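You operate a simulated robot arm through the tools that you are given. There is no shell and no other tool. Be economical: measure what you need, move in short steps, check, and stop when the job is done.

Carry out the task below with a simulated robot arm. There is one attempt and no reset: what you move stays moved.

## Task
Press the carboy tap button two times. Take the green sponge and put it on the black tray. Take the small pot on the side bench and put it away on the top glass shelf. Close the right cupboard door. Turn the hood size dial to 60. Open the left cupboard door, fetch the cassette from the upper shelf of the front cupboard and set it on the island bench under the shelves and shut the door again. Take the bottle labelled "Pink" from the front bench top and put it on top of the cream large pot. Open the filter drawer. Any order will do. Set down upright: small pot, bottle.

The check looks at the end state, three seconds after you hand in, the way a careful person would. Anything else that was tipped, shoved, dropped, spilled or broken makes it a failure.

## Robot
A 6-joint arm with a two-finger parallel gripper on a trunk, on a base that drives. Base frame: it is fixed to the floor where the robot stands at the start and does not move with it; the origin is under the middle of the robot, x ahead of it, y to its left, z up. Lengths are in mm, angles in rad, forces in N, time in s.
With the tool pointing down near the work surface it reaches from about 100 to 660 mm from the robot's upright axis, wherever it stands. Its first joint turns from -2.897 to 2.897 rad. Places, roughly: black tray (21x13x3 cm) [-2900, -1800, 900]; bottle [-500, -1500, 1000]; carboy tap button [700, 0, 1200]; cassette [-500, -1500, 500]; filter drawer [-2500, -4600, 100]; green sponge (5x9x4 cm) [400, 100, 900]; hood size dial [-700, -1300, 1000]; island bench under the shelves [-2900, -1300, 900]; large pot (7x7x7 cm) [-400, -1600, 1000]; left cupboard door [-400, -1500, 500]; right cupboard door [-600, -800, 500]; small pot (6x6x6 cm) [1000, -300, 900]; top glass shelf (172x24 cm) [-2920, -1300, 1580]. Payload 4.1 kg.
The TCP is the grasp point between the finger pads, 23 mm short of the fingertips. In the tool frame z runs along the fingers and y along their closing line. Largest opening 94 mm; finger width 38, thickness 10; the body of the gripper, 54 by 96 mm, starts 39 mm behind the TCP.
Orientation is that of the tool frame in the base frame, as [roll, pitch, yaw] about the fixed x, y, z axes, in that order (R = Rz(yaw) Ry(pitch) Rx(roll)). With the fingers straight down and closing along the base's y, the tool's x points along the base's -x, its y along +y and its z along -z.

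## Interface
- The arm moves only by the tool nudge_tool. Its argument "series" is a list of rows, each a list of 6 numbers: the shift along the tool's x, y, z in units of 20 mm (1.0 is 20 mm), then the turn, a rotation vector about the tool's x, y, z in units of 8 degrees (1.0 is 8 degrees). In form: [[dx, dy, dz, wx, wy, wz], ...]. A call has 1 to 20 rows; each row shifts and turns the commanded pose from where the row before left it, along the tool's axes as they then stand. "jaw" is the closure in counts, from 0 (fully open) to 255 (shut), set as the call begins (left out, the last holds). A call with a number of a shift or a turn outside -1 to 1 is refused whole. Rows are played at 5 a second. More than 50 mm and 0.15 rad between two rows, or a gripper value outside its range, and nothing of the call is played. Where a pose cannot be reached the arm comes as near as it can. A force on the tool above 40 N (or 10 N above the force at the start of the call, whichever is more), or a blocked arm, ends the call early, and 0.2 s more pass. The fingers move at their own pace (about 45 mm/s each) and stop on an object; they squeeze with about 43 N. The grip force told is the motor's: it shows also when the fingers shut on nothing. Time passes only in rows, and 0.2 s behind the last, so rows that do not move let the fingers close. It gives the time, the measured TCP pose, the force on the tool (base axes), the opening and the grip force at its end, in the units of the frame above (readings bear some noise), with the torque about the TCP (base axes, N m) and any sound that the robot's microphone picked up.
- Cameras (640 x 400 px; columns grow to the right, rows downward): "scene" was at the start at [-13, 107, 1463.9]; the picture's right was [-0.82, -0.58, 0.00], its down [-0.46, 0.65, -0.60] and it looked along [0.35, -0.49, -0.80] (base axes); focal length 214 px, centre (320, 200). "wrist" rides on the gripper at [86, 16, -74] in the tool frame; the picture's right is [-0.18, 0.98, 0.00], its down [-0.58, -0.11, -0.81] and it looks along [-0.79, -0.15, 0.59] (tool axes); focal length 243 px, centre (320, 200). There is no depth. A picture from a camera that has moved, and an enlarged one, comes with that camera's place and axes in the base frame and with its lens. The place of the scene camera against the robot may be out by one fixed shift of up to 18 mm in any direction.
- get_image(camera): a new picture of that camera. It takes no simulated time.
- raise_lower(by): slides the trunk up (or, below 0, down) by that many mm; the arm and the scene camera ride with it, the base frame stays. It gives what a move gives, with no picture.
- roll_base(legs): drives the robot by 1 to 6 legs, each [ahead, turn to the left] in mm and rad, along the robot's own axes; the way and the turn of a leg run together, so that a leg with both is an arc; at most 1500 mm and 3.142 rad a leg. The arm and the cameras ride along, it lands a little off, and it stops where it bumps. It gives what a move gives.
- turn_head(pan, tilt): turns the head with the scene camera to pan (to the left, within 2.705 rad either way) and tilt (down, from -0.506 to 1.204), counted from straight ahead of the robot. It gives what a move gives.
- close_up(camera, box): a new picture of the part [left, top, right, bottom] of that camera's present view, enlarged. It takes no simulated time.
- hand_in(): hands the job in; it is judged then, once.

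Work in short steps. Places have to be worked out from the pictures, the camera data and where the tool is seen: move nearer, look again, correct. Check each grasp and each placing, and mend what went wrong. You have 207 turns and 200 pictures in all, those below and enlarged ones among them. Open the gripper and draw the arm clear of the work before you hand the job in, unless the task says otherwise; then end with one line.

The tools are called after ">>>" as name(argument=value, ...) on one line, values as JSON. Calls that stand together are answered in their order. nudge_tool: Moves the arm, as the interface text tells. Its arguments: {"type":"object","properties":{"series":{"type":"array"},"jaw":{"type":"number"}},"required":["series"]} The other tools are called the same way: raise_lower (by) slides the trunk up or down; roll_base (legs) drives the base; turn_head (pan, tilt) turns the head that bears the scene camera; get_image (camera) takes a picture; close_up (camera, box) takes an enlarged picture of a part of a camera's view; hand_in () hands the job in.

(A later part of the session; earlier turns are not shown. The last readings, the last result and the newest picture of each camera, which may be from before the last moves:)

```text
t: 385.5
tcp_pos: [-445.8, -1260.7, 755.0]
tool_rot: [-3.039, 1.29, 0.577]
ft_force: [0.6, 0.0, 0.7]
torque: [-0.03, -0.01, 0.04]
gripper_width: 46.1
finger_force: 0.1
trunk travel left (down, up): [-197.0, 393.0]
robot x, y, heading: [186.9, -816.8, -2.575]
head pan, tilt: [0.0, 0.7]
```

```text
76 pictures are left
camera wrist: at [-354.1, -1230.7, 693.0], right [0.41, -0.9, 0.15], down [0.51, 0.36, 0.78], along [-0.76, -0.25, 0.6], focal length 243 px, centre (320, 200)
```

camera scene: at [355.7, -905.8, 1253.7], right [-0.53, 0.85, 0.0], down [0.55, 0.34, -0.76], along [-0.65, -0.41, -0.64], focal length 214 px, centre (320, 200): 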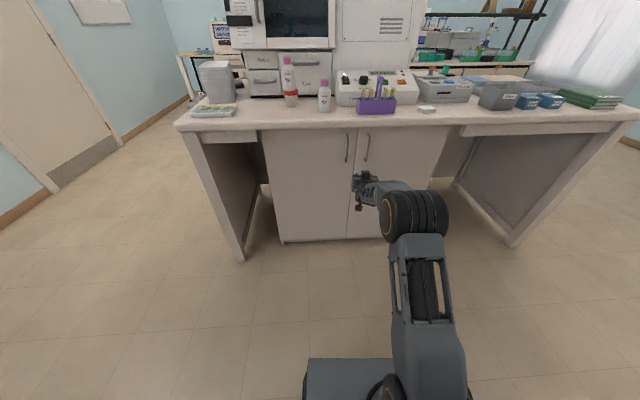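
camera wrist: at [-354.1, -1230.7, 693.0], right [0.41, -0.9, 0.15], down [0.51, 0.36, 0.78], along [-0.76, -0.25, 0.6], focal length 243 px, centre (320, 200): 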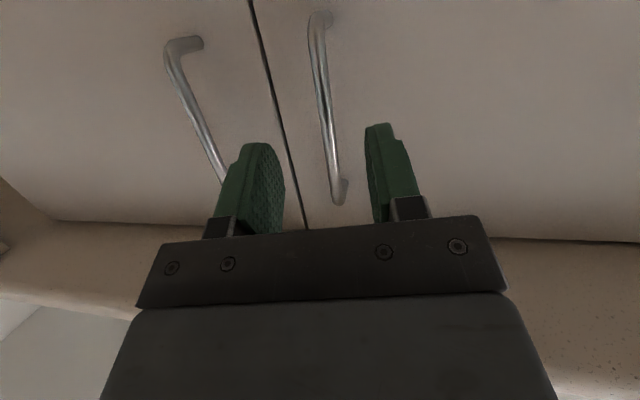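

The handle lies between the fingers, some 65–90 mm ahead. I advance 45 mm and re-check.

>>> nudge_tool(series=[[0, 0.05, 0.75, 0, 0, 0], [0, 0.05, 0.75, 0, 0, 0], [0, 0.05, 0.75, 0, 0, 0], [0, 0, 0, 0, 0, 0]])

>>> get_image(camera="wrist")

```text
t: 386.5
tcp_pos: [-484.0, -1284.2, 743.8]
tool_rot: [-3.039, 1.287, 0.577]
ft_force: [0.4, 1.4, 0.7]
torque: [-0.01, 0.01, 0.0]
gripper_width: 46.2
finger_force: 0.0
trunk travel left (down, up): [-197.0, 393.0]
robot x, y, heading: [186.4, -816.5, -2.576]
head pan, tilt: [0.0, 0.7]
```

```text
75 pictures are left
camera wrist: at [-391.9, -1252.8, 681.6], right [0.41, -0.9, 0.15], down [0.51, 0.36, 0.78], along [-0.76, -0.25, 0.6], focal length 243 px, centre (320, 200)
```

wrist: 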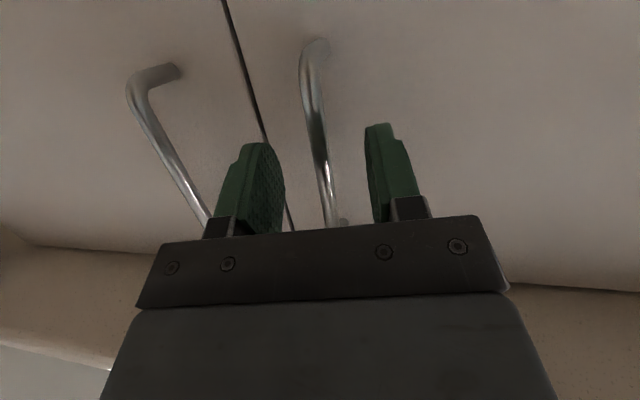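

>>> nudge_tool(series=[[0, 0, 0.45, 0, 0, 0], [0, 0, 0.4, 0, 0, 0], [0, 0, 0, 0, 0, 0]])

>>> nudge_tool(series=[[0, 0, 0, 0, 0, 0], [0, 0, 0, 0, 0, 0], [0, 0, 0, 0, 0, 0], [0, 0, 0, 0, 0, 0]], jaw=255)

>>> get_image(camera="wrist")

```text
t: 387.3
tcp_pos: [-499.1, -1290.0, 737.8]
tool_rot: [-3.04, 1.288, 0.575]
ft_force: [0.2, 0.7, 0.1]
torque: [0.01, -0.01, -0.02]
gripper_width: 45.9
finger_force: 0.1
trunk travel left (down, up): [-197.0, 393.0]
robot x, y, heading: [182.6, -814.1, -2.583]
head pan, tilt: [0.0, 0.7]
```

```text
t: 388.3
tcp_pos: [-497.6, -1290.3, 737.8]
tool_rot: [-3.051, 1.287, 0.564]
ft_force: [0.5, -1.6, -1.0]
torque: [-1.73, -0.59, -0.04]
gripper_width: 10.4
finger_force: 44.7
trunk travel left (down, up): [-197.0, 393.0]
robot x, y, heading: [186.6, -814.3, -2.577]
head pan, tilt: [0.0, 0.7]
```

```text
74 pictures are left
camera wrist: at [-405.9, -1260.3, 676.3], right [0.41, -0.9, 0.15], down [0.5, 0.36, 0.78], along [-0.76, -0.24, 0.6], focal length 243 px, centre (320, 200)
```

wrist: 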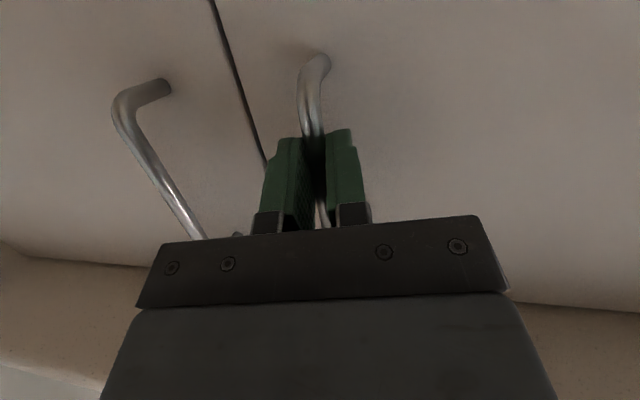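

Handle gripped (10 mm bar). I pull it along the door's arc (hinge at e1≈1111).

>>> nudge_tool(series=[[0.272, 0.1, -0.954, 0, 0, 0], [0.272, 0.143, -0.954, 0, 0, 0], [0.272, 0.143, -0.954, 0, 0, 0], [0, 0, 0, 0, 0, 0]])

>>> nudge_tool(series=[[0.272, 0.16, -0.954, 0, 0, 0], [0.272, 0.2, -0.954, 0, 0, 0], [0.272, 0.2, -0.954, 0, 0, 0], [0, 0, 0, 0, 0, 0]])

>>> get_image(camera="scene")

```text
t: 389.3
tcp_pos: [-446.2, -1264.2, 739.2]
tool_rot: [-3.054, 1.289, 0.55]
ft_force: [-13.8, 35.5, -3.7]
torque: [-1.43, -0.62, -0.32]
gripper_width: 10.7
finger_force: 44.9
trunk travel left (down, up): [-197.0, 393.0]
robot x, y, heading: [182.7, -814.8, -2.59]
head pan, tilt: [0.0, 0.7]
```

```text
t: 390.0
tcp_pos: [-404.6, -1251.2, 738.2]
tool_rot: [-3.073, 1.288, 0.525]
ft_force: [-5.3, 14.5, 1.5]
torque: [-1.32, -1.26, -0.25]
gripper_width: 10.4
finger_force: 44.6
trunk travel left (down, up): [-197.0, 393.0]
robot x, y, heading: [183.8, -812.6, -2.595]
head pan, tilt: [0.0, 0.7]
stopped in row 3: the force on the tool passed its limit at 50 N (the readings are from after the stop); the commanded pose is now the measured one
```

```text
73 pictures are left
camera scene: at [253.7, -967.4, 1254.1], right [-0.52, 0.85, 0.0], down [0.55, 0.33, -0.77], along [-0.65, -0.4, -0.64], focal length 214 px, centre (320, 200)
```

scene: 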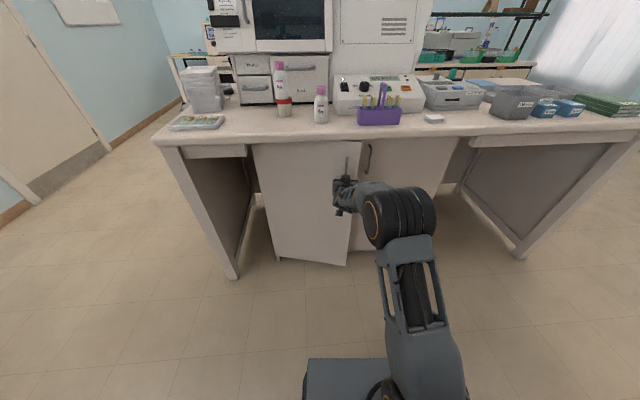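

The door is opening. I continue along the arc while turning the tool with the door.

>>> nudge_tool(series=[[0.256, 0.2, -0.911, 0.5, 0, 0], [0.256, 0.22, -0.911, 0.5, 0, 0], [0.256, 0.22, -0.911, 0.5, 0, 0], [0, 0, 0, 0, 0, 0]])

>>> nudge_tool(series=[[0.256, 0.22, -0.911, 0.5, 0, 0], [0.256, 0.22, -0.911, 0.5, 0, 0], [0.256, 0.22, -0.911, 0.5, 0, 0], [0, 0, 0, 0, 0, 0]])

>>> get_image(camera="scene")

```text
t: 391.0
tcp_pos: [-344.9, -1240.7, 736.8]
tool_rot: [-2.844, 1.287, 0.55]
ft_force: [-1.6, 14.2, 0.3]
torque: [-1.61, -1.0, -0.13]
gripper_width: 12.8
finger_force: 45.1
trunk travel left (down, up): [-197.0, 393.0]
robot x, y, heading: [186.2, -812.4, -2.588]
head pan, tilt: [0.0, 0.7]
```

```text
t: 392.0
tcp_pos: [-287.4, -1240.1, 736.9]
tool_rot: [-2.636, 1.288, 0.541]
ft_force: [0.6, 39.2, -2.1]
torque: [-1.65, 0.17, -0.42]
gripper_width: 14.9
finger_force: 45.2
trunk travel left (down, up): [-197.0, 393.0]
robot x, y, heading: [185.6, -810.8, -2.593]
head pan, tilt: [0.0, 0.7]
```

```text
72 pictures are left
camera scene: at [254.5, -965.3, 1254.1], right [-0.52, 0.85, 0.0], down [0.55, 0.33, -0.77], along [-0.65, -0.4, -0.64], focal length 214 px, centre (320, 200)
```

scene: 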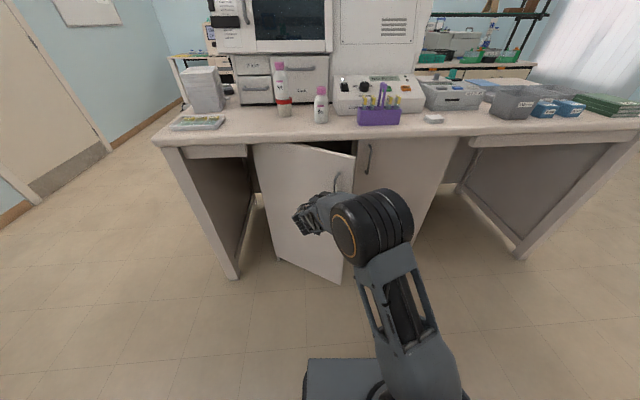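

Still gripped at ~36° open, with some outward radial pull. I loosen the radius and keep swinging the door open.

>>> nudge_tool(series=[[0.22, -0.05, -0.87, 0.42, 0, 0], [0.18, 0.15, -0.83, 0.42, 0, 0], [0.18, 0.2, -0.83, 0.42, 0, 0], [0.18, 0.2, -0.83, 0.42, 0, 0], [0, 0, 0, 0, 0, 0]])

>>> nudge_tool(series=[[0.18, 0.15, -0.83, 0.42, 0, 0], [0.18, 0.15, -0.83, 0.42, 0, 0], [0.18, 0.15, -0.83, 0.42, 0, 0], [0.18, 0.15, -0.83, 0.42, 0, 0], [0, 0, 0, 0, 0, 0]])

>>> get_image(camera="scene")

```text
t: 393.0
tcp_pos: [-224.2, -1248.7, 736.8]
tool_rot: [-2.418, 1.296, 0.532]
ft_force: [2.1, 13.7, 9.3]
torque: [-1.79, 0.17, -0.19]
gripper_width: 16.9
finger_force: 44.8
trunk travel left (down, up): [-197.0, 393.0]
robot x, y, heading: [182.8, -815.6, -2.591]
head pan, tilt: [0.0, 0.7]
stopped in row 5: the force on the tool passed its limit at 51 N (the readings are from after the stop); the commanded pose is now the measured one
```

```text
t: 393.4
tcp_pos: [-207.6, -1252.7, 736.3]
tool_rot: [-2.347, 1.292, 0.523]
ft_force: [3.0, 16.4, 8.2]
torque: [-1.84, 0.23, -0.15]
gripper_width: 17.5
finger_force: 45.3
trunk travel left (down, up): [-197.0, 393.0]
robot x, y, heading: [184.6, -814.9, -2.591]
head pan, tilt: [0.0, 0.7]
stopped in row 2: the force on the tool passed its limit at 45 N (the readings are from after the stop); the commanded pose is now the measured one
```

```text
71 pictures are left
camera scene: at [254.9, -966.3, 1253.9], right [-0.52, 0.85, 0.0], down [0.55, 0.33, -0.77], along [-0.65, -0.4, -0.64], focal length 214 px, centre (320, 200)
```

scene: 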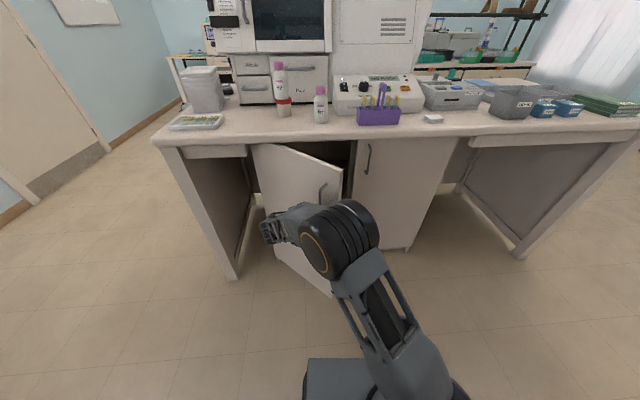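

Fitting the arc gives the true hinge at e1≈1154 with radius 389; the door is ~44° open. I continue along the corrected tangent.

>>> nudge_tool(series=[[0.05, -0.25, 0, 0, 0, 0], [0.17, -0.03, -0.85, 0.33, 0, 0], [0.17, -0.03, -0.85, 0.33, 0, 0], [0.17, -0.03, -0.85, 0.33, 0, 0], [0.17, -0.03, -0.85, 0.33, 0, 0], [0.17, -0.03, -0.85, 0.33, 0, 0], [0, 0, 0, 0, 0, 0]])

>>> nudge_tool(series=[[0.17, -0.03, -0.85, 0.33, 0, 0], [0.17, -0.03, -0.85, 0.33, 0, 0], [0.17, -0.03, -0.85, 0.33, 0, 0], [0.17, -0.03, -0.85, 0.33, 0, 0], [0.17, -0.03, -0.85, 0.33, 0, 0], [0, 0, 0, 0, 0, 0]])

>>> get_image(camera="scene")

```text
t: 394.3
tcp_pos: [-170.4, -1263.7, 735.8]
tool_rot: [-2.261, 1.297, 0.527]
ft_force: [-3.6, -9.1, -7.4]
torque: [-1.71, 1.35, 0.08]
gripper_width: 18.2
finger_force: 45.6
trunk travel left (down, up): [-197.0, 393.0]
robot x, y, heading: [185.5, -816.4, -2.595]
head pan, tilt: [0.0, 0.7]
stopped in row 4: the force on the tool passed its limit at 43 N (the readings are from after the stop); the commanded pose is now the measured one
```

```text
t: 395.1
tcp_pos: [-126.7, -1283.0, 734.6]
tool_rot: [-2.165, 1.302, 0.511]
ft_force: [-4.6, -10.4, -10.0]
torque: [-1.65, 1.33, 0.12]
gripper_width: 18.7
finger_force: 44.7
trunk travel left (down, up): [-197.0, 393.0]
robot x, y, heading: [180.1, -817.4, -2.591]
head pan, tilt: [0.0, 0.7]
stopped in row 3: the force on the tool passed its limit at 42 N (the readings are from after the stop); the commanded pose is now the measured one
```

```text
70 pictures are left
camera scene: at [253.7, -970.0, 1253.3], right [-0.52, 0.85, 0.0], down [0.55, 0.34, -0.76], along [-0.65, -0.4, -0.65], focal length 214 px, centre (320, 200)
```

scene: 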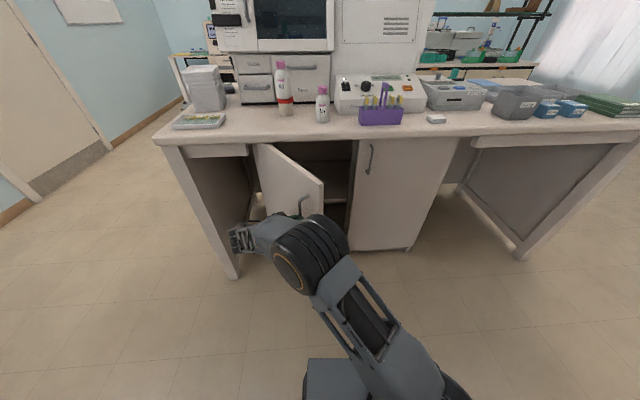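

>>> nudge_tool(series=[[0.12, 0.1, -0.6, 0.24, 0, 0], [0.12, 0.06, -0.6, 0.24, 0, 0], [0.12, 0.06, -0.6, 0.24, 0, 0], [0.12, 0.06, -0.6, 0.24, 0, 0], [0.12, 0.06, -0.6, 0.24, 0, 0], [0.12, 0.06, -0.6, 0.24, 0, 0], [0.12, 0.06, -0.6, 0.24, 0, 0], [0.12, 0.06, -0.6, 0.24, 0, 0]])

>>> nudge_tool(series=[[0.12, 0.06, -0.6, 0.24, 0, 0], [0.12, 0.06, -0.6, 0.24, 0, 0], [0.12, 0.06, -0.6, 0.24, 0, 0], [0.12, 0.06, -0.6, 0.24, 0, 0], [0.12, 0.06, -0.6, 0.24, 0, 0], [0.12, 0.06, -0.6, 0.24, 0, 0], [0.12, 0.06, -0.6, 0.24, 0, 0], [0.12, 0.06, -0.6, 0.24, 0, 0]])

>>> get_image(camera="scene")

```text
t: 396.8
tcp_pos: [-65.1, -1320.6, 728.0]
tool_rot: [-1.962, 1.32, 0.483]
ft_force: [5.3, 9.9, 5.2]
torque: [-1.68, 1.27, -0.17]
gripper_width: 18.6
finger_force: 45.0
out of reach, approached as far as the arm can: row 7, 8
trunk travel left (down, up): [-197.0, 393.0]
robot x, y, heading: [185.4, -814.0, -2.595]
head pan, tilt: [0.0, 0.7]
stopped in row 8: the force on the tool passed its limit at 52 N (the readings are from after the stop); the commanded pose is now the measured one
```

```text
t: 397.2
tcp_pos: [-70.0, -1318.7, 726.2]
tool_rot: [-1.986, 1.335, 0.451]
ft_force: [3.6, 5.0, 2.1]
torque: [-1.37, 1.78, -0.18]
gripper_width: 17.9
finger_force: 45.0
out of reach, approached as far as the arm can: row 1, 2
trunk travel left (down, up): [-197.0, 393.0]
robot x, y, heading: [184.4, -815.7, -2.588]
head pan, tilt: [0.0, 0.7]
stopped in row 2: the force on the tool passed its limit at 48 N (the readings are from after the stop); the commanded pose is now the measured one
```

```text
69 pictures are left
camera scene: at [254.8, -968.2, 1253.3], right [-0.52, 0.85, 0.0], down [0.55, 0.34, -0.77], along [-0.65, -0.4, -0.64], focal length 214 px, centre (320, 200)
```

scene: 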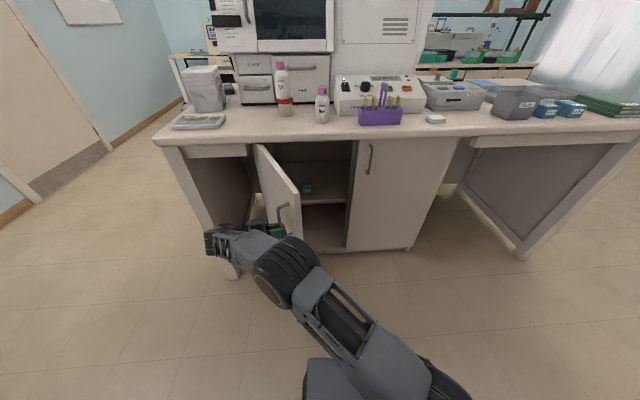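

The door is ~67° open and a blue item is visible on the upper shelf. I open the jaw and withdraw from the handle by turning the base left a little.

>>> nudge_tool(series=[[0, 0, 0, 0, 0, 0], [0, 0, 0, 0, 0, 0], [0, 0, 0, 0, 0, 0], [0, 0, 0, 0, 0, 0]], jaw=60)

>>> roll_base(legs=[[0, 0.15]])

>>> get_image(camera="scene")

```text
t: 398.2
tcp_pos: [-69.4, -1318.9, 725.7]
tool_rot: [-1.98, 1.327, 0.459]
ft_force: [-0.3, 0.1, -1.2]
torque: [-0.05, -0.02, -0.01]
gripper_width: 71.9
finger_force: 0.0
trunk travel left (down, up): [-197.0, 393.0]
robot x, y, heading: [184.6, -815.4, -2.587]
head pan, tilt: [0.0, 0.7]
```

```text
t: 399.2
tcp_pos: [7.5, -1351.0, 726.0]
tool_rot: [-1.979, 1.328, 0.608]
ft_force: [-0.7, 0.0, -0.3]
torque: [-0.01, -0.04, 0.01]
gripper_width: 71.8
finger_force: 0.0
trunk travel left (down, up): [-197.0, 393.0]
robot x, y, heading: [184.6, -812.8, -2.445]
head pan, tilt: [0.0, 0.7]
```

```text
68 pictures are left
camera scene: at [276.1, -957.6, 1253.7], right [-0.64, 0.77, 0.0], down [0.49, 0.41, -0.76], along [-0.59, -0.49, -0.64], focal length 214 px, centre (320, 200)
```

scene: 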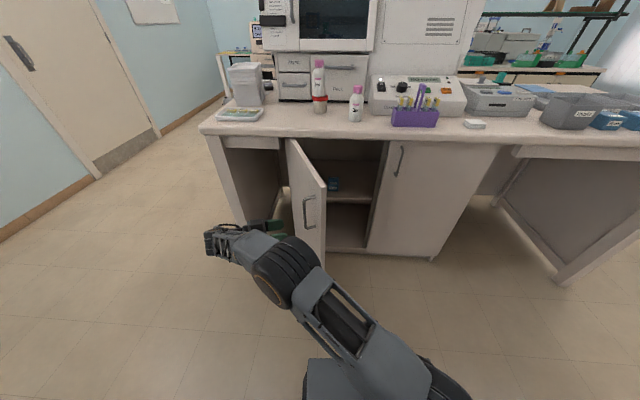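

The handle is free. I back off, straighten the tool, and shift the robot to about e1≈890.

>>> roll_base(legs=[[-180, 0]])

>>> nudge_tool(series=[[0, 0, 0, -1, 0, 0], [0, 0, 0, -1, 0, 0], [0, 0, 0, -1, 0, 0], [0, 0, 0, -1, 0, 0], [0, 0, 0, -1, 0, 0], [0, 0, 0, -1, 0, 0], [0, 0, 0, -1, 0, 0], [0, 0, 0, -0.6, 0, 0], [0, -1, 0, 0, 0, 0], [0, -1, 0, 0, 0, 0], [0, -1, 0, 0, 0, 0], [0, -1, 0, 0, 0, 0], [0, -1, 0, 0, 0, 0], [0, -1, 0, 0, 0, 0], [0, -1, 0, 0, 0, 0], [0, -1, 0, 0, 0, 0], [0, -1, 0, 0, 0, 0]], jaw=0)

>>> get_image(camera="scene")

```text
t: 400.8
tcp_pos: [147.8, -1234.3, 726.8]
tool_rot: [-1.979, 1.329, 0.612]
ft_force: [-0.2, -0.3, -0.6]
torque: [0.0, 0.04, 0.02]
gripper_width: 71.8
finger_force: 0.1
trunk travel left (down, up): [-197.0, 393.0]
robot x, y, heading: [320.5, -704.3, -2.439]
head pan, tilt: [0.0, 0.7]
```

```text
t: 404.4
tcp_pos: [61.6, -1077.5, 730.3]
tool_rot: [-3.041, 1.328, 0.614]
ft_force: [-1.0, 0.3, -0.5]
torque: [0.01, 0.01, -0.02]
gripper_width: 93.9
finger_force: 0.1
trunk travel left (down, up): [-197.0, 393.0]
robot x, y, heading: [321.7, -701.4, -2.44]
head pan, tilt: [0.0, 0.7]
```

```text
67 pictures are left
camera scene: at [414.3, -841.1, 1253.6], right [-0.65, 0.76, 0.0], down [0.49, 0.42, -0.76], along [-0.58, -0.5, -0.64], focal length 214 px, centre (320, 200)
```

scene: 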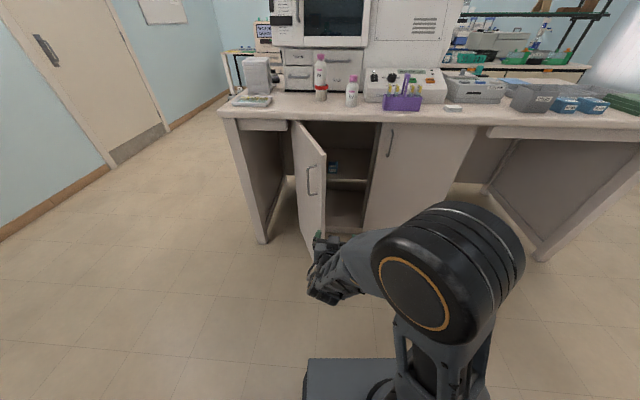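

>>> close_up(camera="scene", box=[285, 115, 405, 235])

```text
3.33 times, centred on (345, 175) of scene
camera zoom: at [414.3, -841.1, 1253.6], right [-0.65, 0.76, 0.0], down [0.49, 0.42, -0.76], along [-0.58, -0.5, -0.64], focal length 715 px, centre (237, 283)
```

zoom: 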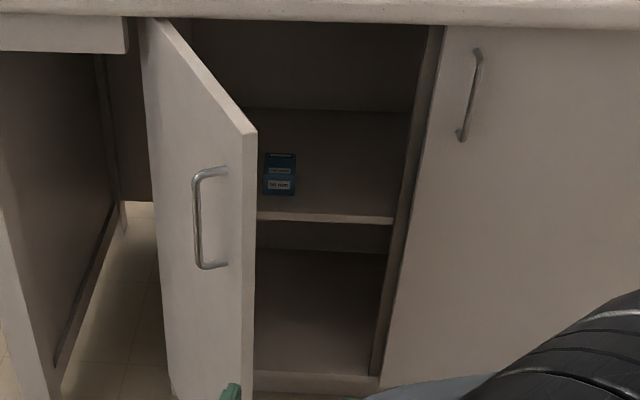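

The cassette is a small blue block at about (-500,-1508) on the shelf (z≈502). To keep the wrist camera off the shelf I use a 50° tool tilt; I shift the tool right, lower, and drive in.

>>> nudge_tool(series=[[0, -1, 0, 0, 0.82, 0], [0, -1, 0, 0, 0.82, 0], [0, -1, 0, 0, 0.82, 0], [0, -1, 0, 0, 0.82, 0], [0, 0, 0, 0, 0, 0]])

>>> raise_lower(by=-120)

>>> roll_base(legs=[[330, 0]])

>>> get_image(camera="wrist")

>>> get_image(camera="scene")

```text
t: 405.6
tcp_pos: [18.2, -1011.3, 731.8]
tool_rot: [-3.106, 0.871, 0.54]
ft_force: [0.4, -0.2, -0.6]
torque: [0.01, 0.0, -0.03]
gripper_width: 93.9
finger_force: 0.1
out of reach, approached as far as the arm can: row 2
trunk travel left (down, up): [-197.0, 393.0]
robot x, y, heading: [323.7, -698.5, -2.439]
head pan, tilt: [0.0, 0.7]
```

```text
t: 407.1
tcp_pos: [17.4, -1010.8, 611.7]
tool_rot: [-3.103, 0.871, 0.543]
ft_force: [0.4, -0.6, 0.4]
torque: [0.01, 0.01, -0.02]
gripper_width: 94.2
finger_force: 0.1
trunk travel left (down, up): [-77.0, 513.0]
robot x, y, heading: [320.5, -698.4, -2.44]
head pan, tilt: [0.0, 0.7]
```

```text
t: 409.2
tcp_pos: [-231.3, -1222.9, 611.8]
tool_rot: [-3.105, 0.873, 0.541]
ft_force: [-0.5, 0.2, 0.4]
torque: [0.05, -0.02, 0.02]
gripper_width: 93.9
finger_force: 0.1
trunk travel left (down, up): [-77.0, 513.0]
robot x, y, heading: [70.1, -909.9, -2.437]
head pan, tilt: [0.0, 0.7]
```

```text
65 pictures are left
camera wrist: at [-125.9, -1181.8, 594.2], right [0.38, -0.92, 0.12], down [0.17, 0.19, 0.97], along [-0.91, -0.35, 0.23], focal length 243 px, centre (320, 200)
```

wrist: 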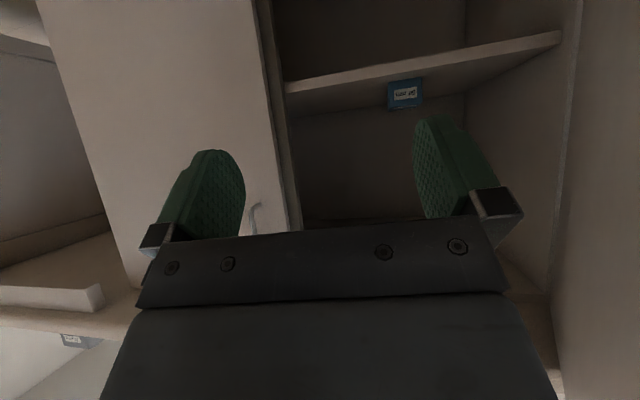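

```text
64 pictures are left
camera scene: at [164.4, -1052.4, 1133.7], right [-0.65, 0.76, 0.0], down [0.49, 0.42, -0.76], along [-0.58, -0.49, -0.64], focal length 214 px, centre (320, 200)
```

scene: 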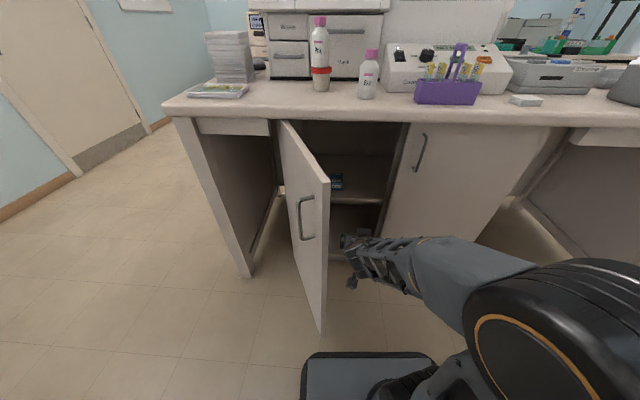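

The cassette's front is at about (-495,-1509), z 504–556, ~60 mm wide. I advance diagonally toward it (11 of 17 steps) and look.

>>> nudge_tool(series=[[-0.576, 0.3635, 0.994, 0, 0, 0], [-0.576, 0.3635, 0.994, 0, 0, 0], [-0.576, 0.3635, 0.994, 0, 0, 0], [-0.576, 0.3635, 0.994, 0, 0, 0], [-0.576, 0.3635, 0.994, 0, 0, 0], [-0.576, 0.3635, 0.994, 0, 0, 0], [-0.576, 0.3635, 0.994, 0, 0, 0], [-0.576, 0.3635, 0.994, 0, 0, 0], [-0.576, 0.3635, 0.994, 0, 0, 0], [-0.576, 0.3635, 0.994, 0, 0, 0], [-0.576, 0.3635, 0.994, 0, 0, 0], [0, 0, 0, 0, 0, 0]])

>>> get_image(camera="wrist")

>>> get_image(camera="scene")

```text
t: 411.8
tcp_pos: [-410.1, -1414.6, 562.6]
tool_rot: [-3.105, 0.871, 0.539]
ft_force: [-1.1, 0.3, -0.3]
torque: [0.01, -0.03, 0.03]
gripper_width: 94.1
finger_force: 0.1
trunk travel left (down, up): [-77.0, 513.0]
robot x, y, heading: [69.6, -912.6, -2.444]
head pan, tilt: [0.0, 0.7]
```

```text
63 pictures are left
camera wrist: at [-303.6, -1373.1, 545.7], right [0.38, -0.92, 0.12], down [0.17, 0.19, 0.97], along [-0.91, -0.35, 0.23], focal length 243 px, centre (320, 200)
```

wrist: 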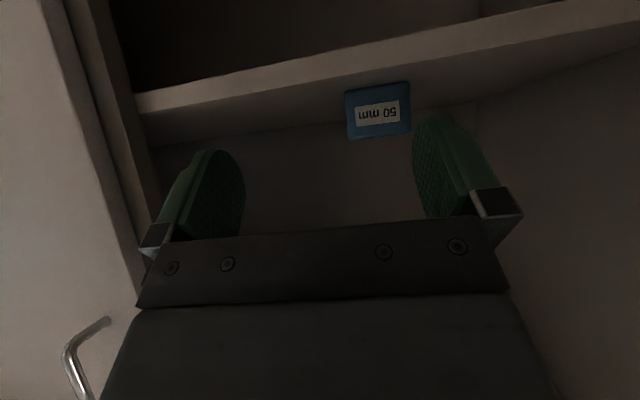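

```text
62 pictures are left
camera scene: at [164.4, -1052.5, 1133.7], right [-0.65, 0.76, 0.0], down [0.49, 0.42, -0.76], along [-0.58, -0.49, -0.64], focal length 214 px, centre (320, 200)
```

scene: 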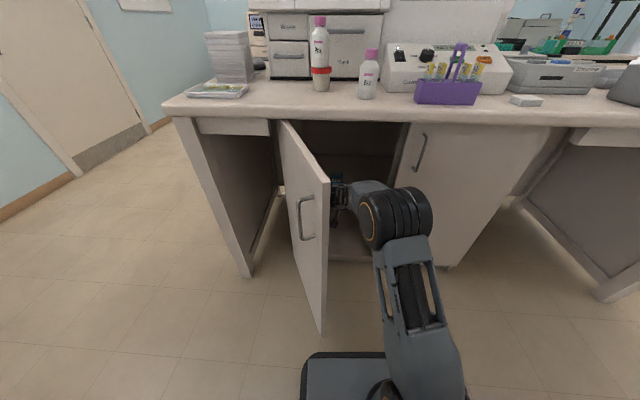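

The "50 mm" cassette is ~68 mm wide with its front at about e1 950, n -1317. I continue five of eight more steps and check.

>>> nudge_tool(series=[[-0.69, 0.4, 0.93, 0, 0, 0], [-0.69, 0.4, 0.93, 0, 0, 0], [-0.69, 0.4, 0.93, 0, 0, 0], [-0.69, 0.4, 0.93, 0, 0, 0], [-0.69, 0.4, 0.93, 0, 0, 0], [0, 0, 0, 0, 0, 0]])

>>> get_image(camera="wrist")

```text
t: 413.2
tcp_pos: [-491.9, -1504.6, 557.0]
tool_rot: [-3.104, 0.869, 0.542]
ft_force: [-0.6, 0.2, -0.7]
torque: [-0.03, -0.01, 0.02]
gripper_width: 94.1
finger_force: 0.1
trunk travel left (down, up): [-77.0, 513.0]
robot x, y, heading: [74.4, -910.2, -2.438]
head pan, tilt: [0.0, 0.7]
```

```text
61 pictures are left
camera wrist: at [-384.9, -1463.8, 539.0], right [0.38, -0.92, 0.12], down [0.17, 0.19, 0.97], along [-0.91, -0.35, 0.23], focal length 243 px, centre (320, 200)
```

wrist: 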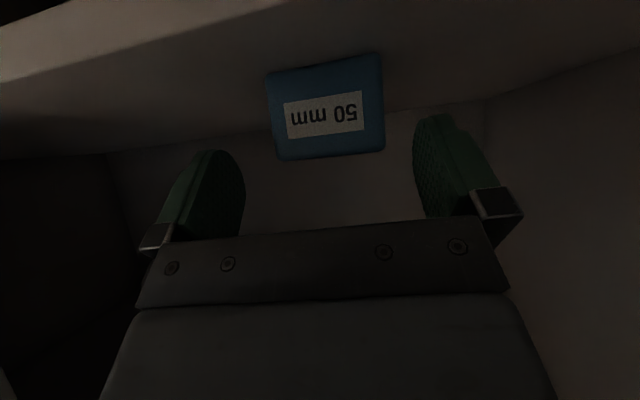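

Cassette: 67 mm wide, centre nearly on axis, face 56 mm ahead. I move in the last 66 mm and close.

>>> nudge_tool(series=[[-0.58, 0.07, 0.95, 0, 0, 0], [-0.58, 0.07, 0.95, 0, 0, 0], [-0.58, 0.07, 0.95, 0, 0, 0], [0, 0, 0, 0, 0, 0]])

>>> get_image(camera="wrist")

```text
t: 414.2
tcp_pos: [-508.8, -1516.1, 543.8]
tool_rot: [-3.103, 0.871, 0.539]
ft_force: [-0.1, 0.1, 0.5]
torque: [0.0, -0.02, 0.0]
gripper_width: 94.0
finger_force: 0.1
out of reach, approached as far as the arm can: row 1, 2, 3
trunk travel left (down, up): [-77.0, 513.0]
robot x, y, heading: [70.8, -910.8, -2.437]
head pan, tilt: [0.0, 0.7]
```

```text
60 pictures are left
camera wrist: at [-402.5, -1475.7, 526.4], right [0.38, -0.92, 0.12], down [0.17, 0.19, 0.97], along [-0.91, -0.35, 0.23], focal length 243 px, centre (320, 200)
```

wrist: 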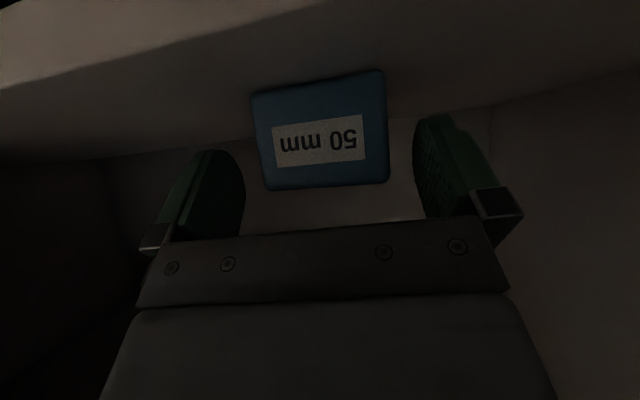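

Out of arm reach by ~45 mm. I judge the base front still clears the door edge by >60 mm, so I drive 45 mm forward.

>>> roll_base(legs=[[45, 0]])

>>> get_image(camera="wrist")

```text
t: 415.1
tcp_pos: [-542.5, -1547.4, 544.9]
tool_rot: [-3.103, 0.872, 0.542]
ft_force: [0.8, 0.5, 0.1]
torque: [0.01, 0.01, -0.02]
gripper_width: 94.3
finger_force: 0.1
trunk travel left (down, up): [-77.0, 513.0]
robot x, y, heading: [37.8, -943.8, -2.434]
head pan, tilt: [0.0, 0.7]
```

```text
59 pictures are left
camera wrist: at [-436.2, -1505.5, 526.5], right [0.38, -0.92, 0.12], down [0.17, 0.19, 0.97], along [-0.91, -0.35, 0.23], focal length 243 px, centre (320, 200)
```

wrist: 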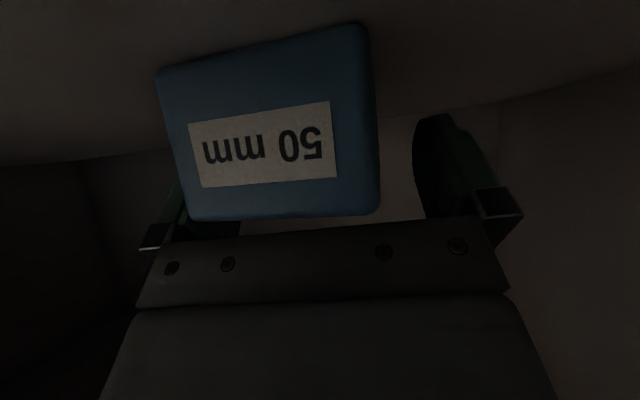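

The cassette is inside the jaw but 9 mm to one side. I centre and close.

>>> nudge_tool(series=[[0, -0.42, 0, 0, 0, 0], [0, 0, 0, 0, 0, 0]])

>>> nudge_tool(series=[[0, 0, 0, 0, 0, 0], [0, 0, 0, 0, 0, 0], [0, 0, 0, 0, 0, 0], [0, 0, 0, 0, 0, 0]], jaw=255)

>>> get_image(camera="wrist")

```text
t: 415.7
tcp_pos: [-546.8, -1539.3, 542.5]
tool_rot: [-3.103, 0.871, 0.542]
ft_force: [0.4, -0.5, 0.3]
torque: [-0.01, 0.0, 0.02]
gripper_width: 93.9
finger_force: 0.1
trunk travel left (down, up): [-77.0, 513.0]
robot x, y, heading: [37.3, -943.8, -2.437]
head pan, tilt: [0.0, 0.7]
```

```text
t: 416.7
tcp_pos: [-549.8, -1538.7, 543.1]
tool_rot: [-3.106, 0.87, 0.54]
ft_force: [0.6, 0.4, 1.1]
torque: [-0.1, -0.07, -0.05]
gripper_width: 59.9
finger_force: 43.0
trunk travel left (down, up): [-77.0, 513.0]
robot x, y, heading: [39.1, -942.8, -2.436]
head pan, tilt: [0.0, 0.7]
```

```text
58 pictures are left
camera wrist: at [-441.1, -1498.4, 526.1], right [0.38, -0.92, 0.12], down [0.17, 0.19, 0.97], along [-0.91, -0.35, 0.23], focal length 243 px, centre (320, 200)
```

wrist: 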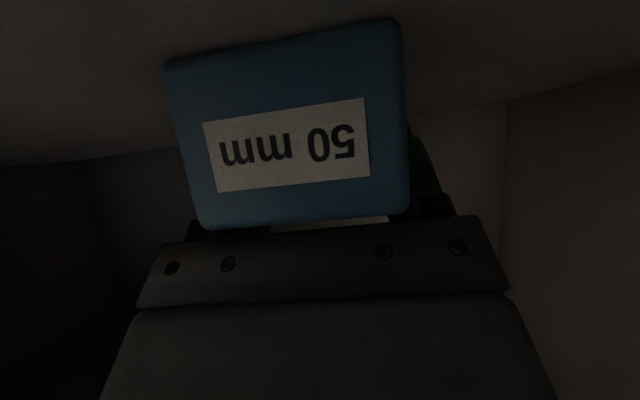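

Gripped (60 mm). I lift just 12 mm (the bench overhang is close) and back the base straight out.

>>> raise_lower(by=12)

>>> roll_base(legs=[[-400, 0]])

>>> get_image(camera="wrist")

>>> get_image(camera="scene")

```text
t: 417.3
tcp_pos: [-548.6, -1539.5, 554.5]
tool_rot: [-3.103, 0.87, 0.541]
ft_force: [0.6, 0.4, -2.3]
torque: [-0.03, 0.03, -0.03]
gripper_width: 59.6
finger_force: 43.2
trunk travel left (down, up): [-89.0, 501.0]
robot x, y, heading: [38.1, -941.2, -2.435]
head pan, tilt: [0.0, 0.7]
```

```text
t: 419.9
tcp_pos: [-232.4, -1272.2, 554.4]
tool_rot: [-3.105, 0.871, 0.541]
ft_force: [-0.1, -0.5, -3.1]
torque: [-0.04, 0.0, -0.03]
gripper_width: 59.7
finger_force: 43.3
trunk travel left (down, up): [-89.0, 501.0]
robot x, y, heading: [351.9, -671.9, -2.438]
head pan, tilt: [0.0, 0.7]
```

```text
57 pictures are left
camera wrist: at [-127.4, -1231.3, 537.7], right [0.38, -0.92, 0.12], down [0.17, 0.19, 0.97], along [-0.91, -0.35, 0.23], focal length 243 px, centre (320, 200)
```

wrist: 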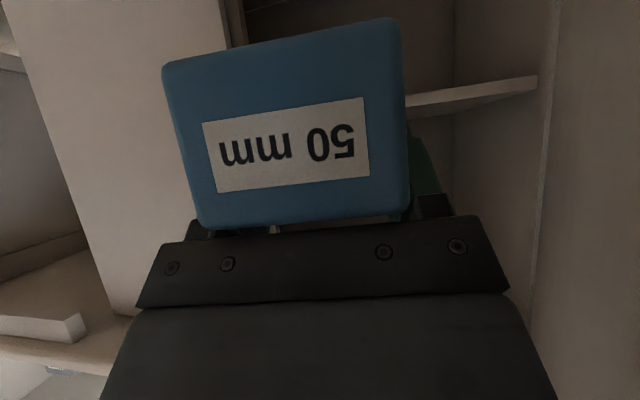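

```text
56 pictures are left
camera scene: at [444.5, -815.4, 1145.7], right [-0.65, 0.76, 0.0], down [0.49, 0.42, -0.76], along [-0.58, -0.49, -0.64], focal length 214 px, centre (320, 200)
```

scene: 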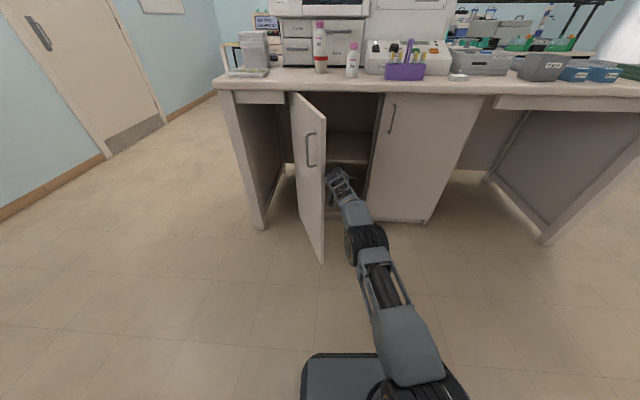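

The cassette is out. I retract the arm, raise the trunk, and drive around the bench end toward the island front.

>>> nudge_tool(series=[[0.643, 0, -0.766, 0, 0, 0], [0.643, 0, -0.766, 0, 0, 0], [0.643, 0, -0.766, 0, 0, 0], [0.643, 0, -0.766, 0, 0, 0], [0.643, 0, -0.766, 0, 0, 0], [0.643, 0, -0.766, 0, 0, 0], [0.643, 0, -0.766, 0, 0, 0], [0.643, 0, -0.766, 0, 0, 0], [0.643, 0, -0.766, 0, 0, 0], [0.643, 0, -0.766, 0, 0, 0], [0.643, 0, -0.766, 0, 0, 0], [0, 0, 0, 0, 0, 0]])

>>> raise_lower(by=400)

>>> raise_lower(by=100)

>>> roll_base(legs=[[-150, 0], [0, -1.66], [1500, 0], [270, 0], [0, 1.57]])

```text
t: 422.5
tcp_pos: [-42.5, -1164.7, 555.9]
tool_rot: [-3.105, 0.87, 0.541]
ft_force: [0.7, 0.6, -2.1]
torque: [-0.02, 0.08, -0.02]
gripper_width: 59.6
finger_force: 42.5
trunk travel left (down, up): [-89.0, 501.0]
robot x, y, heading: [350.8, -674.1, -2.437]
head pan, tilt: [0.0, 0.7]
```

```text
t: 426.3
tcp_pos: [-41.9, -1164.9, 956.8]
tool_rot: [-3.102, 0.871, 0.541]
ft_force: [-1.2, 0.0, -1.6]
torque: [-0.01, 0.03, 0.01]
gripper_width: 59.4
finger_force: 42.8
trunk travel left (down, up): [-489.0, 101.0]
robot x, y, heading: [349.3, -675.1, -2.439]
head pan, tilt: [0.0, 0.7]
```

```text
t: 427.6
tcp_pos: [-42.8, -1164.8, 1055.1]
tool_rot: [-3.104, 0.872, 0.542]
ft_force: [0.3, 0.3, -2.2]
torque: [-0.05, 0.04, -0.02]
gripper_width: 59.8
finger_force: 43.2
trunk travel left (down, up): [-589.0, 1.0]
robot x, y, heading: [355.1, -672.7, -2.439]
head pan, tilt: [0.0, 0.7]
```

```text
t: 441.6
tcp_pos: [-909.4, 1327.9, 1057.0]
tool_rot: [-3.104, 0.871, -1.187]
ft_force: [-0.3, -0.7, -2.2]
torque: [0.04, 0.0, -0.01]
gripper_width: 59.7
finger_force: 43.2
trunk travel left (down, up): [-589.0, 1.0]
robot x, y, heading: [-484.9, 860.9, 1.972]
head pan, tilt: [0.0, 0.7]
stopped in leg 4: the robot was blocked; the commanded pose is now the measured one
```

Blocked in leg 4. I look at what is in front before moving.

>>> turn_head(pan=0.0, tilt=0.6)

>>> get_image(camera="scene")

```text
t: 442.3
tcp_pos: [-905.6, 1327.5, 1056.5]
tool_rot: [-3.107, 0.872, -1.19]
ft_force: [-0.1, 0.1, -2.0]
torque: [0.03, 0.02, -0.01]
gripper_width: 59.9
finger_force: 42.8
trunk travel left (down, up): [-589.0, 1.0]
robot x, y, heading: [-488.8, 862.9, 1.975]
head pan, tilt: [0.0, 0.6]
```

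```text
55 pictures are left
camera scene: at [-646.5, 822.7, 1654.2], right [0.92, 0.39, 0.0], down [0.22, -0.52, -0.82], along [-0.32, 0.76, -0.57], focal length 214 px, centre (320, 200)
```

scene: 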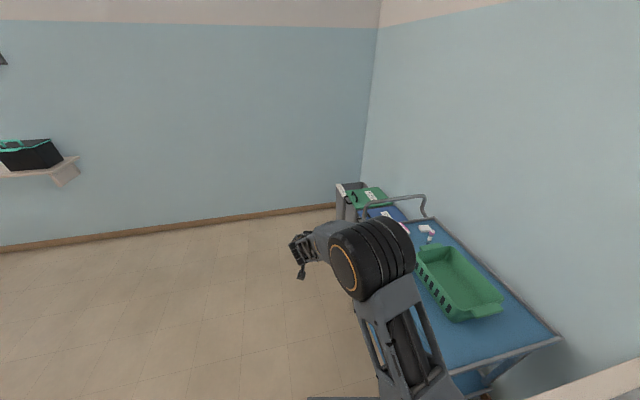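

The base's right side touched the blue trolley (nothing appears upset). I reverse 200 mm and then turn left toward the island.

>>> roll_base(legs=[[-200, 0], [0, 1.78]])

>>> turn_head(pan=2.4, tilt=0.5)

>>> get_image(camera="scene")

```text
t: 445.9
tcp_pos: [-1024.0, 788.4, 1056.2]
tool_rot: [-3.103, 0.871, -0.547]
ft_force: [-0.5, 0.3, -2.7]
torque: [0.01, 0.05, 0.01]
gripper_width: 59.8
finger_force: 42.7
trunk travel left (down, up): [-589.0, 1.0]
robot x, y, heading: [-403.7, 666.7, 2.612]
head pan, tilt: [0.0, 0.6]
stopped in leg 2: the robot was blocked; the commanded pose is now the measured one
```

```text
t: 448.1
tcp_pos: [-1024.2, 788.6, 1056.0]
tool_rot: [-3.107, 0.871, -0.548]
ft_force: [0.4, 0.2, -2.8]
torque: [0.01, 0.01, 0.02]
gripper_width: 59.9
finger_force: 42.7
trunk travel left (down, up): [-589.0, 1.0]
robot x, y, heading: [-404.4, 666.5, 2.61]
head pan, tilt: [2.4, 0.499]
```

```text
54 pictures are left
camera scene: at [-407.5, 406.4, 1663.4], right [-0.96, -0.29, 0.0], down [-0.14, 0.46, -0.88], along [0.26, -0.84, -0.48], focal length 214 px, centre (320, 200)
```

scene: 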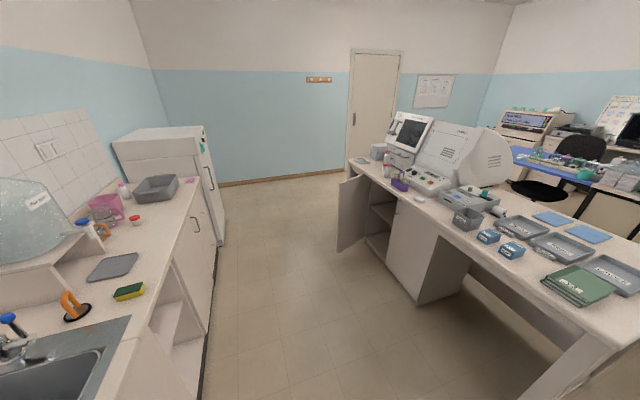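

The rear corner is touching the side-bench area. I turn back right, reverse away from the bench, then re-aim along a safer line.

>>> roll_base(legs=[[0, -0.65], [-550, 0], [0, 0.6]])

```text
t: 454.7
tcp_pos: [-802.9, 297.6, 1057.5]
tool_rot: [-3.102, 0.87, -0.575]
ft_force: [-0.4, -0.7, -2.4]
torque: [0.0, 0.01, -0.03]
gripper_width: 60.0
finger_force: 43.0
trunk travel left (down, up): [-589.0, 1.0]
robot x, y, heading: [-192.5, 159.3, 2.583]
head pan, tilt: [2.4, 0.499]
```

>>> roll_base(legs=[[890, 0], [0, 1.17], [1400, 0]])

>>> turn_head(pan=0.1, tilt=0.5)

>>> get_image(camera="scene")

```text
t: 468.9
tcp_pos: [-2442.1, -702.5, 1056.7]
tool_rot: [-3.105, 0.871, 0.609]
ft_force: [-0.5, 0.9, -1.9]
torque: [-0.03, 0.02, 0.02]
gripper_width: 59.8
finger_force: 43.1
trunk travel left (down, up): [-589.0, 1.0]
robot x, y, heading: [-2079.6, -184.2, -2.513]
head pan, tilt: [2.4, 0.499]
```

```text
t: 471.0
tcp_pos: [-2442.9, -701.3, 1055.7]
tool_rot: [-3.104, 0.871, 0.61]
ft_force: [-0.4, 0.7, -2.5]
torque: [0.0, 0.0, 0.0]
gripper_width: 59.5
finger_force: 43.4
trunk travel left (down, up): [-589.0, 1.0]
robot x, y, heading: [-2083.7, -185.1, -2.513]
head pan, tilt: [0.099, 0.499]
```

```text
53 pictures are left
camera scene: at [-1999.5, -344.2, 1663.4], right [-0.66, 0.75, 0.0], down [0.36, 0.32, -0.88], along [-0.66, -0.58, -0.48], focal length 214 px, centre (320, 200)
```

scene: 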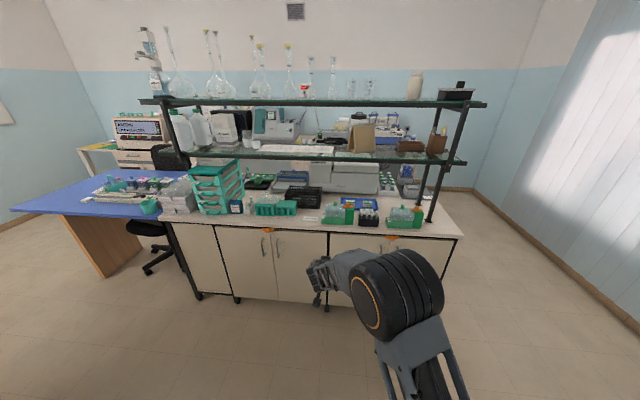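

>>> close_up(camera="scene", box=[230, 165, 460, 245])

```text
2.78 times, centred on (345, 205) of scene
camera zoom: at [-1999.5, -344.2, 1663.4], right [-0.66, 0.75, 0.0], down [0.36, 0.32, -0.88], along [-0.66, -0.58, -0.48], focal length 597 px, centre (250, 186)
```

zoom: 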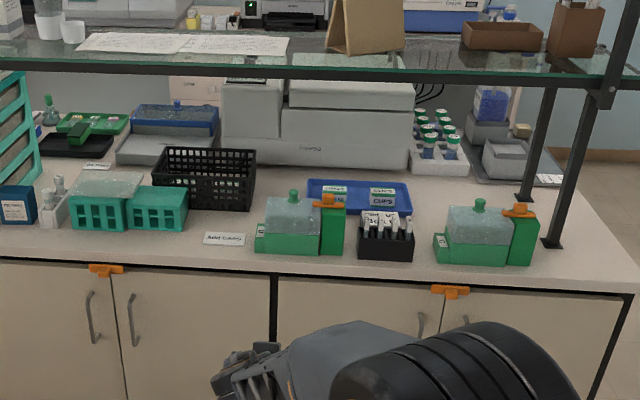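

The best truly-under-shelf spot is the clear patch right of the black rack, behind the green box: about e1 -800, n -3140. I raise the cassette 30 mm, align, and drive in 600 mm.

>>> nudge_tool(series=[[-0.57, 0.9, -0.48, 0, 0, 0], [-0.57, 0.9, -0.48, 0, 0, 0], [0, 0, 0, 0, 0, 0]])

>>> roll_base(legs=[[600, 0]])

>>> turn_head(pan=0.1, tilt=0.75)

>>> get_image(camera="scene")

```text
t: 471.8
tcp_pos: [-2423.1, -731.5, 1085.0]
tool_rot: [-3.104, 0.871, 0.611]
ft_force: [-0.2, 0.2, -2.0]
torque: [-0.04, 0.01, 0.01]
gripper_width: 59.6
finger_force: 42.5
trunk travel left (down, up): [-589.0, 1.0]
robot x, y, heading: [-2085.4, -186.5, -2.514]
head pan, tilt: [0.099, 0.499]
```

```text
t: 475.3
tcp_pos: [-2933.4, -1083.2, 1083.7]
tool_rot: [-3.105, 0.871, 0.594]
ft_force: [0.2, 0.0, -1.4]
torque: [0.01, 0.01, 0.03]
gripper_width: 59.8
finger_force: 43.4
trunk travel left (down, up): [-589.0, 1.0]
robot x, y, heading: [-2584.2, -540.8, -2.529]
head pan, tilt: [0.099, 0.499]
```

```text
t: 476.1
tcp_pos: [-2933.7, -1083.3, 1084.3]
tool_rot: [-3.103, 0.871, 0.593]
ft_force: [0.4, 0.1, -1.4]
torque: [-0.03, -0.03, -0.02]
gripper_width: 59.6
finger_force: 42.9
trunk travel left (down, up): [-589.0, 1.0]
robot x, y, heading: [-2583.4, -546.0, -2.531]
head pan, tilt: [0.099, 0.75]
```

```text
51 pictures are left
camera scene: at [-2497.7, -697.2, 1641.5], right [-0.65, 0.76, 0.0], down [0.52, 0.44, -0.73], along [-0.56, -0.48, -0.68], focal length 214 px, centre (320, 200)
```

scene: 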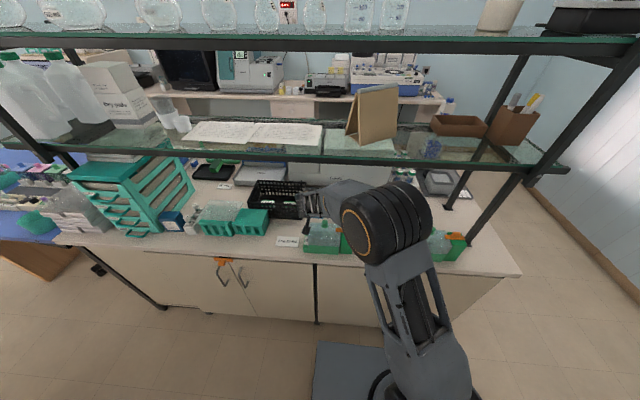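

>>> close_up(camera="scene", box=[230, 165, 390, 265])

>>> get_image(camera="wrist")

```text
4.00 times, centred on (310, 215) of scene
camera zoom: at [-2497.7, -697.2, 1641.5], right [-0.65, 0.76, 0.0], down [0.52, 0.44, -0.73], along [-0.56, -0.48, -0.68], focal length 858 px, centre (360, 140)
```

zoom: 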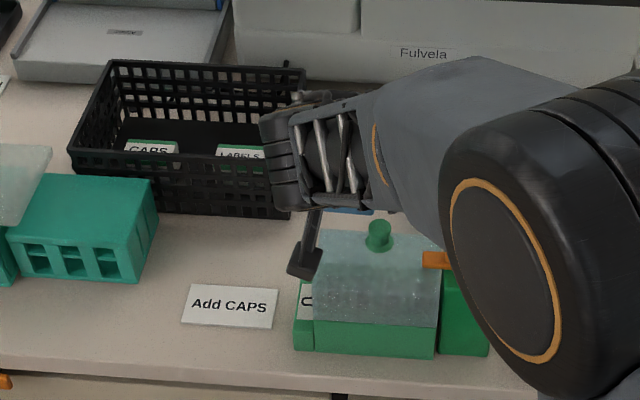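

```text
49 pictures are left
camera wrist: at [-2828.7, -1036.8, 1067.2], right [0.43, -0.9, 0.12], down [0.16, 0.2, 0.97], along [-0.89, -0.39, 0.23], focal length 243 px, centre (320, 200)
```

wrist: 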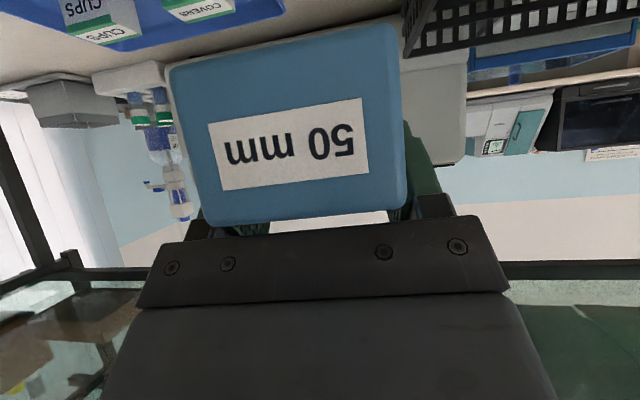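

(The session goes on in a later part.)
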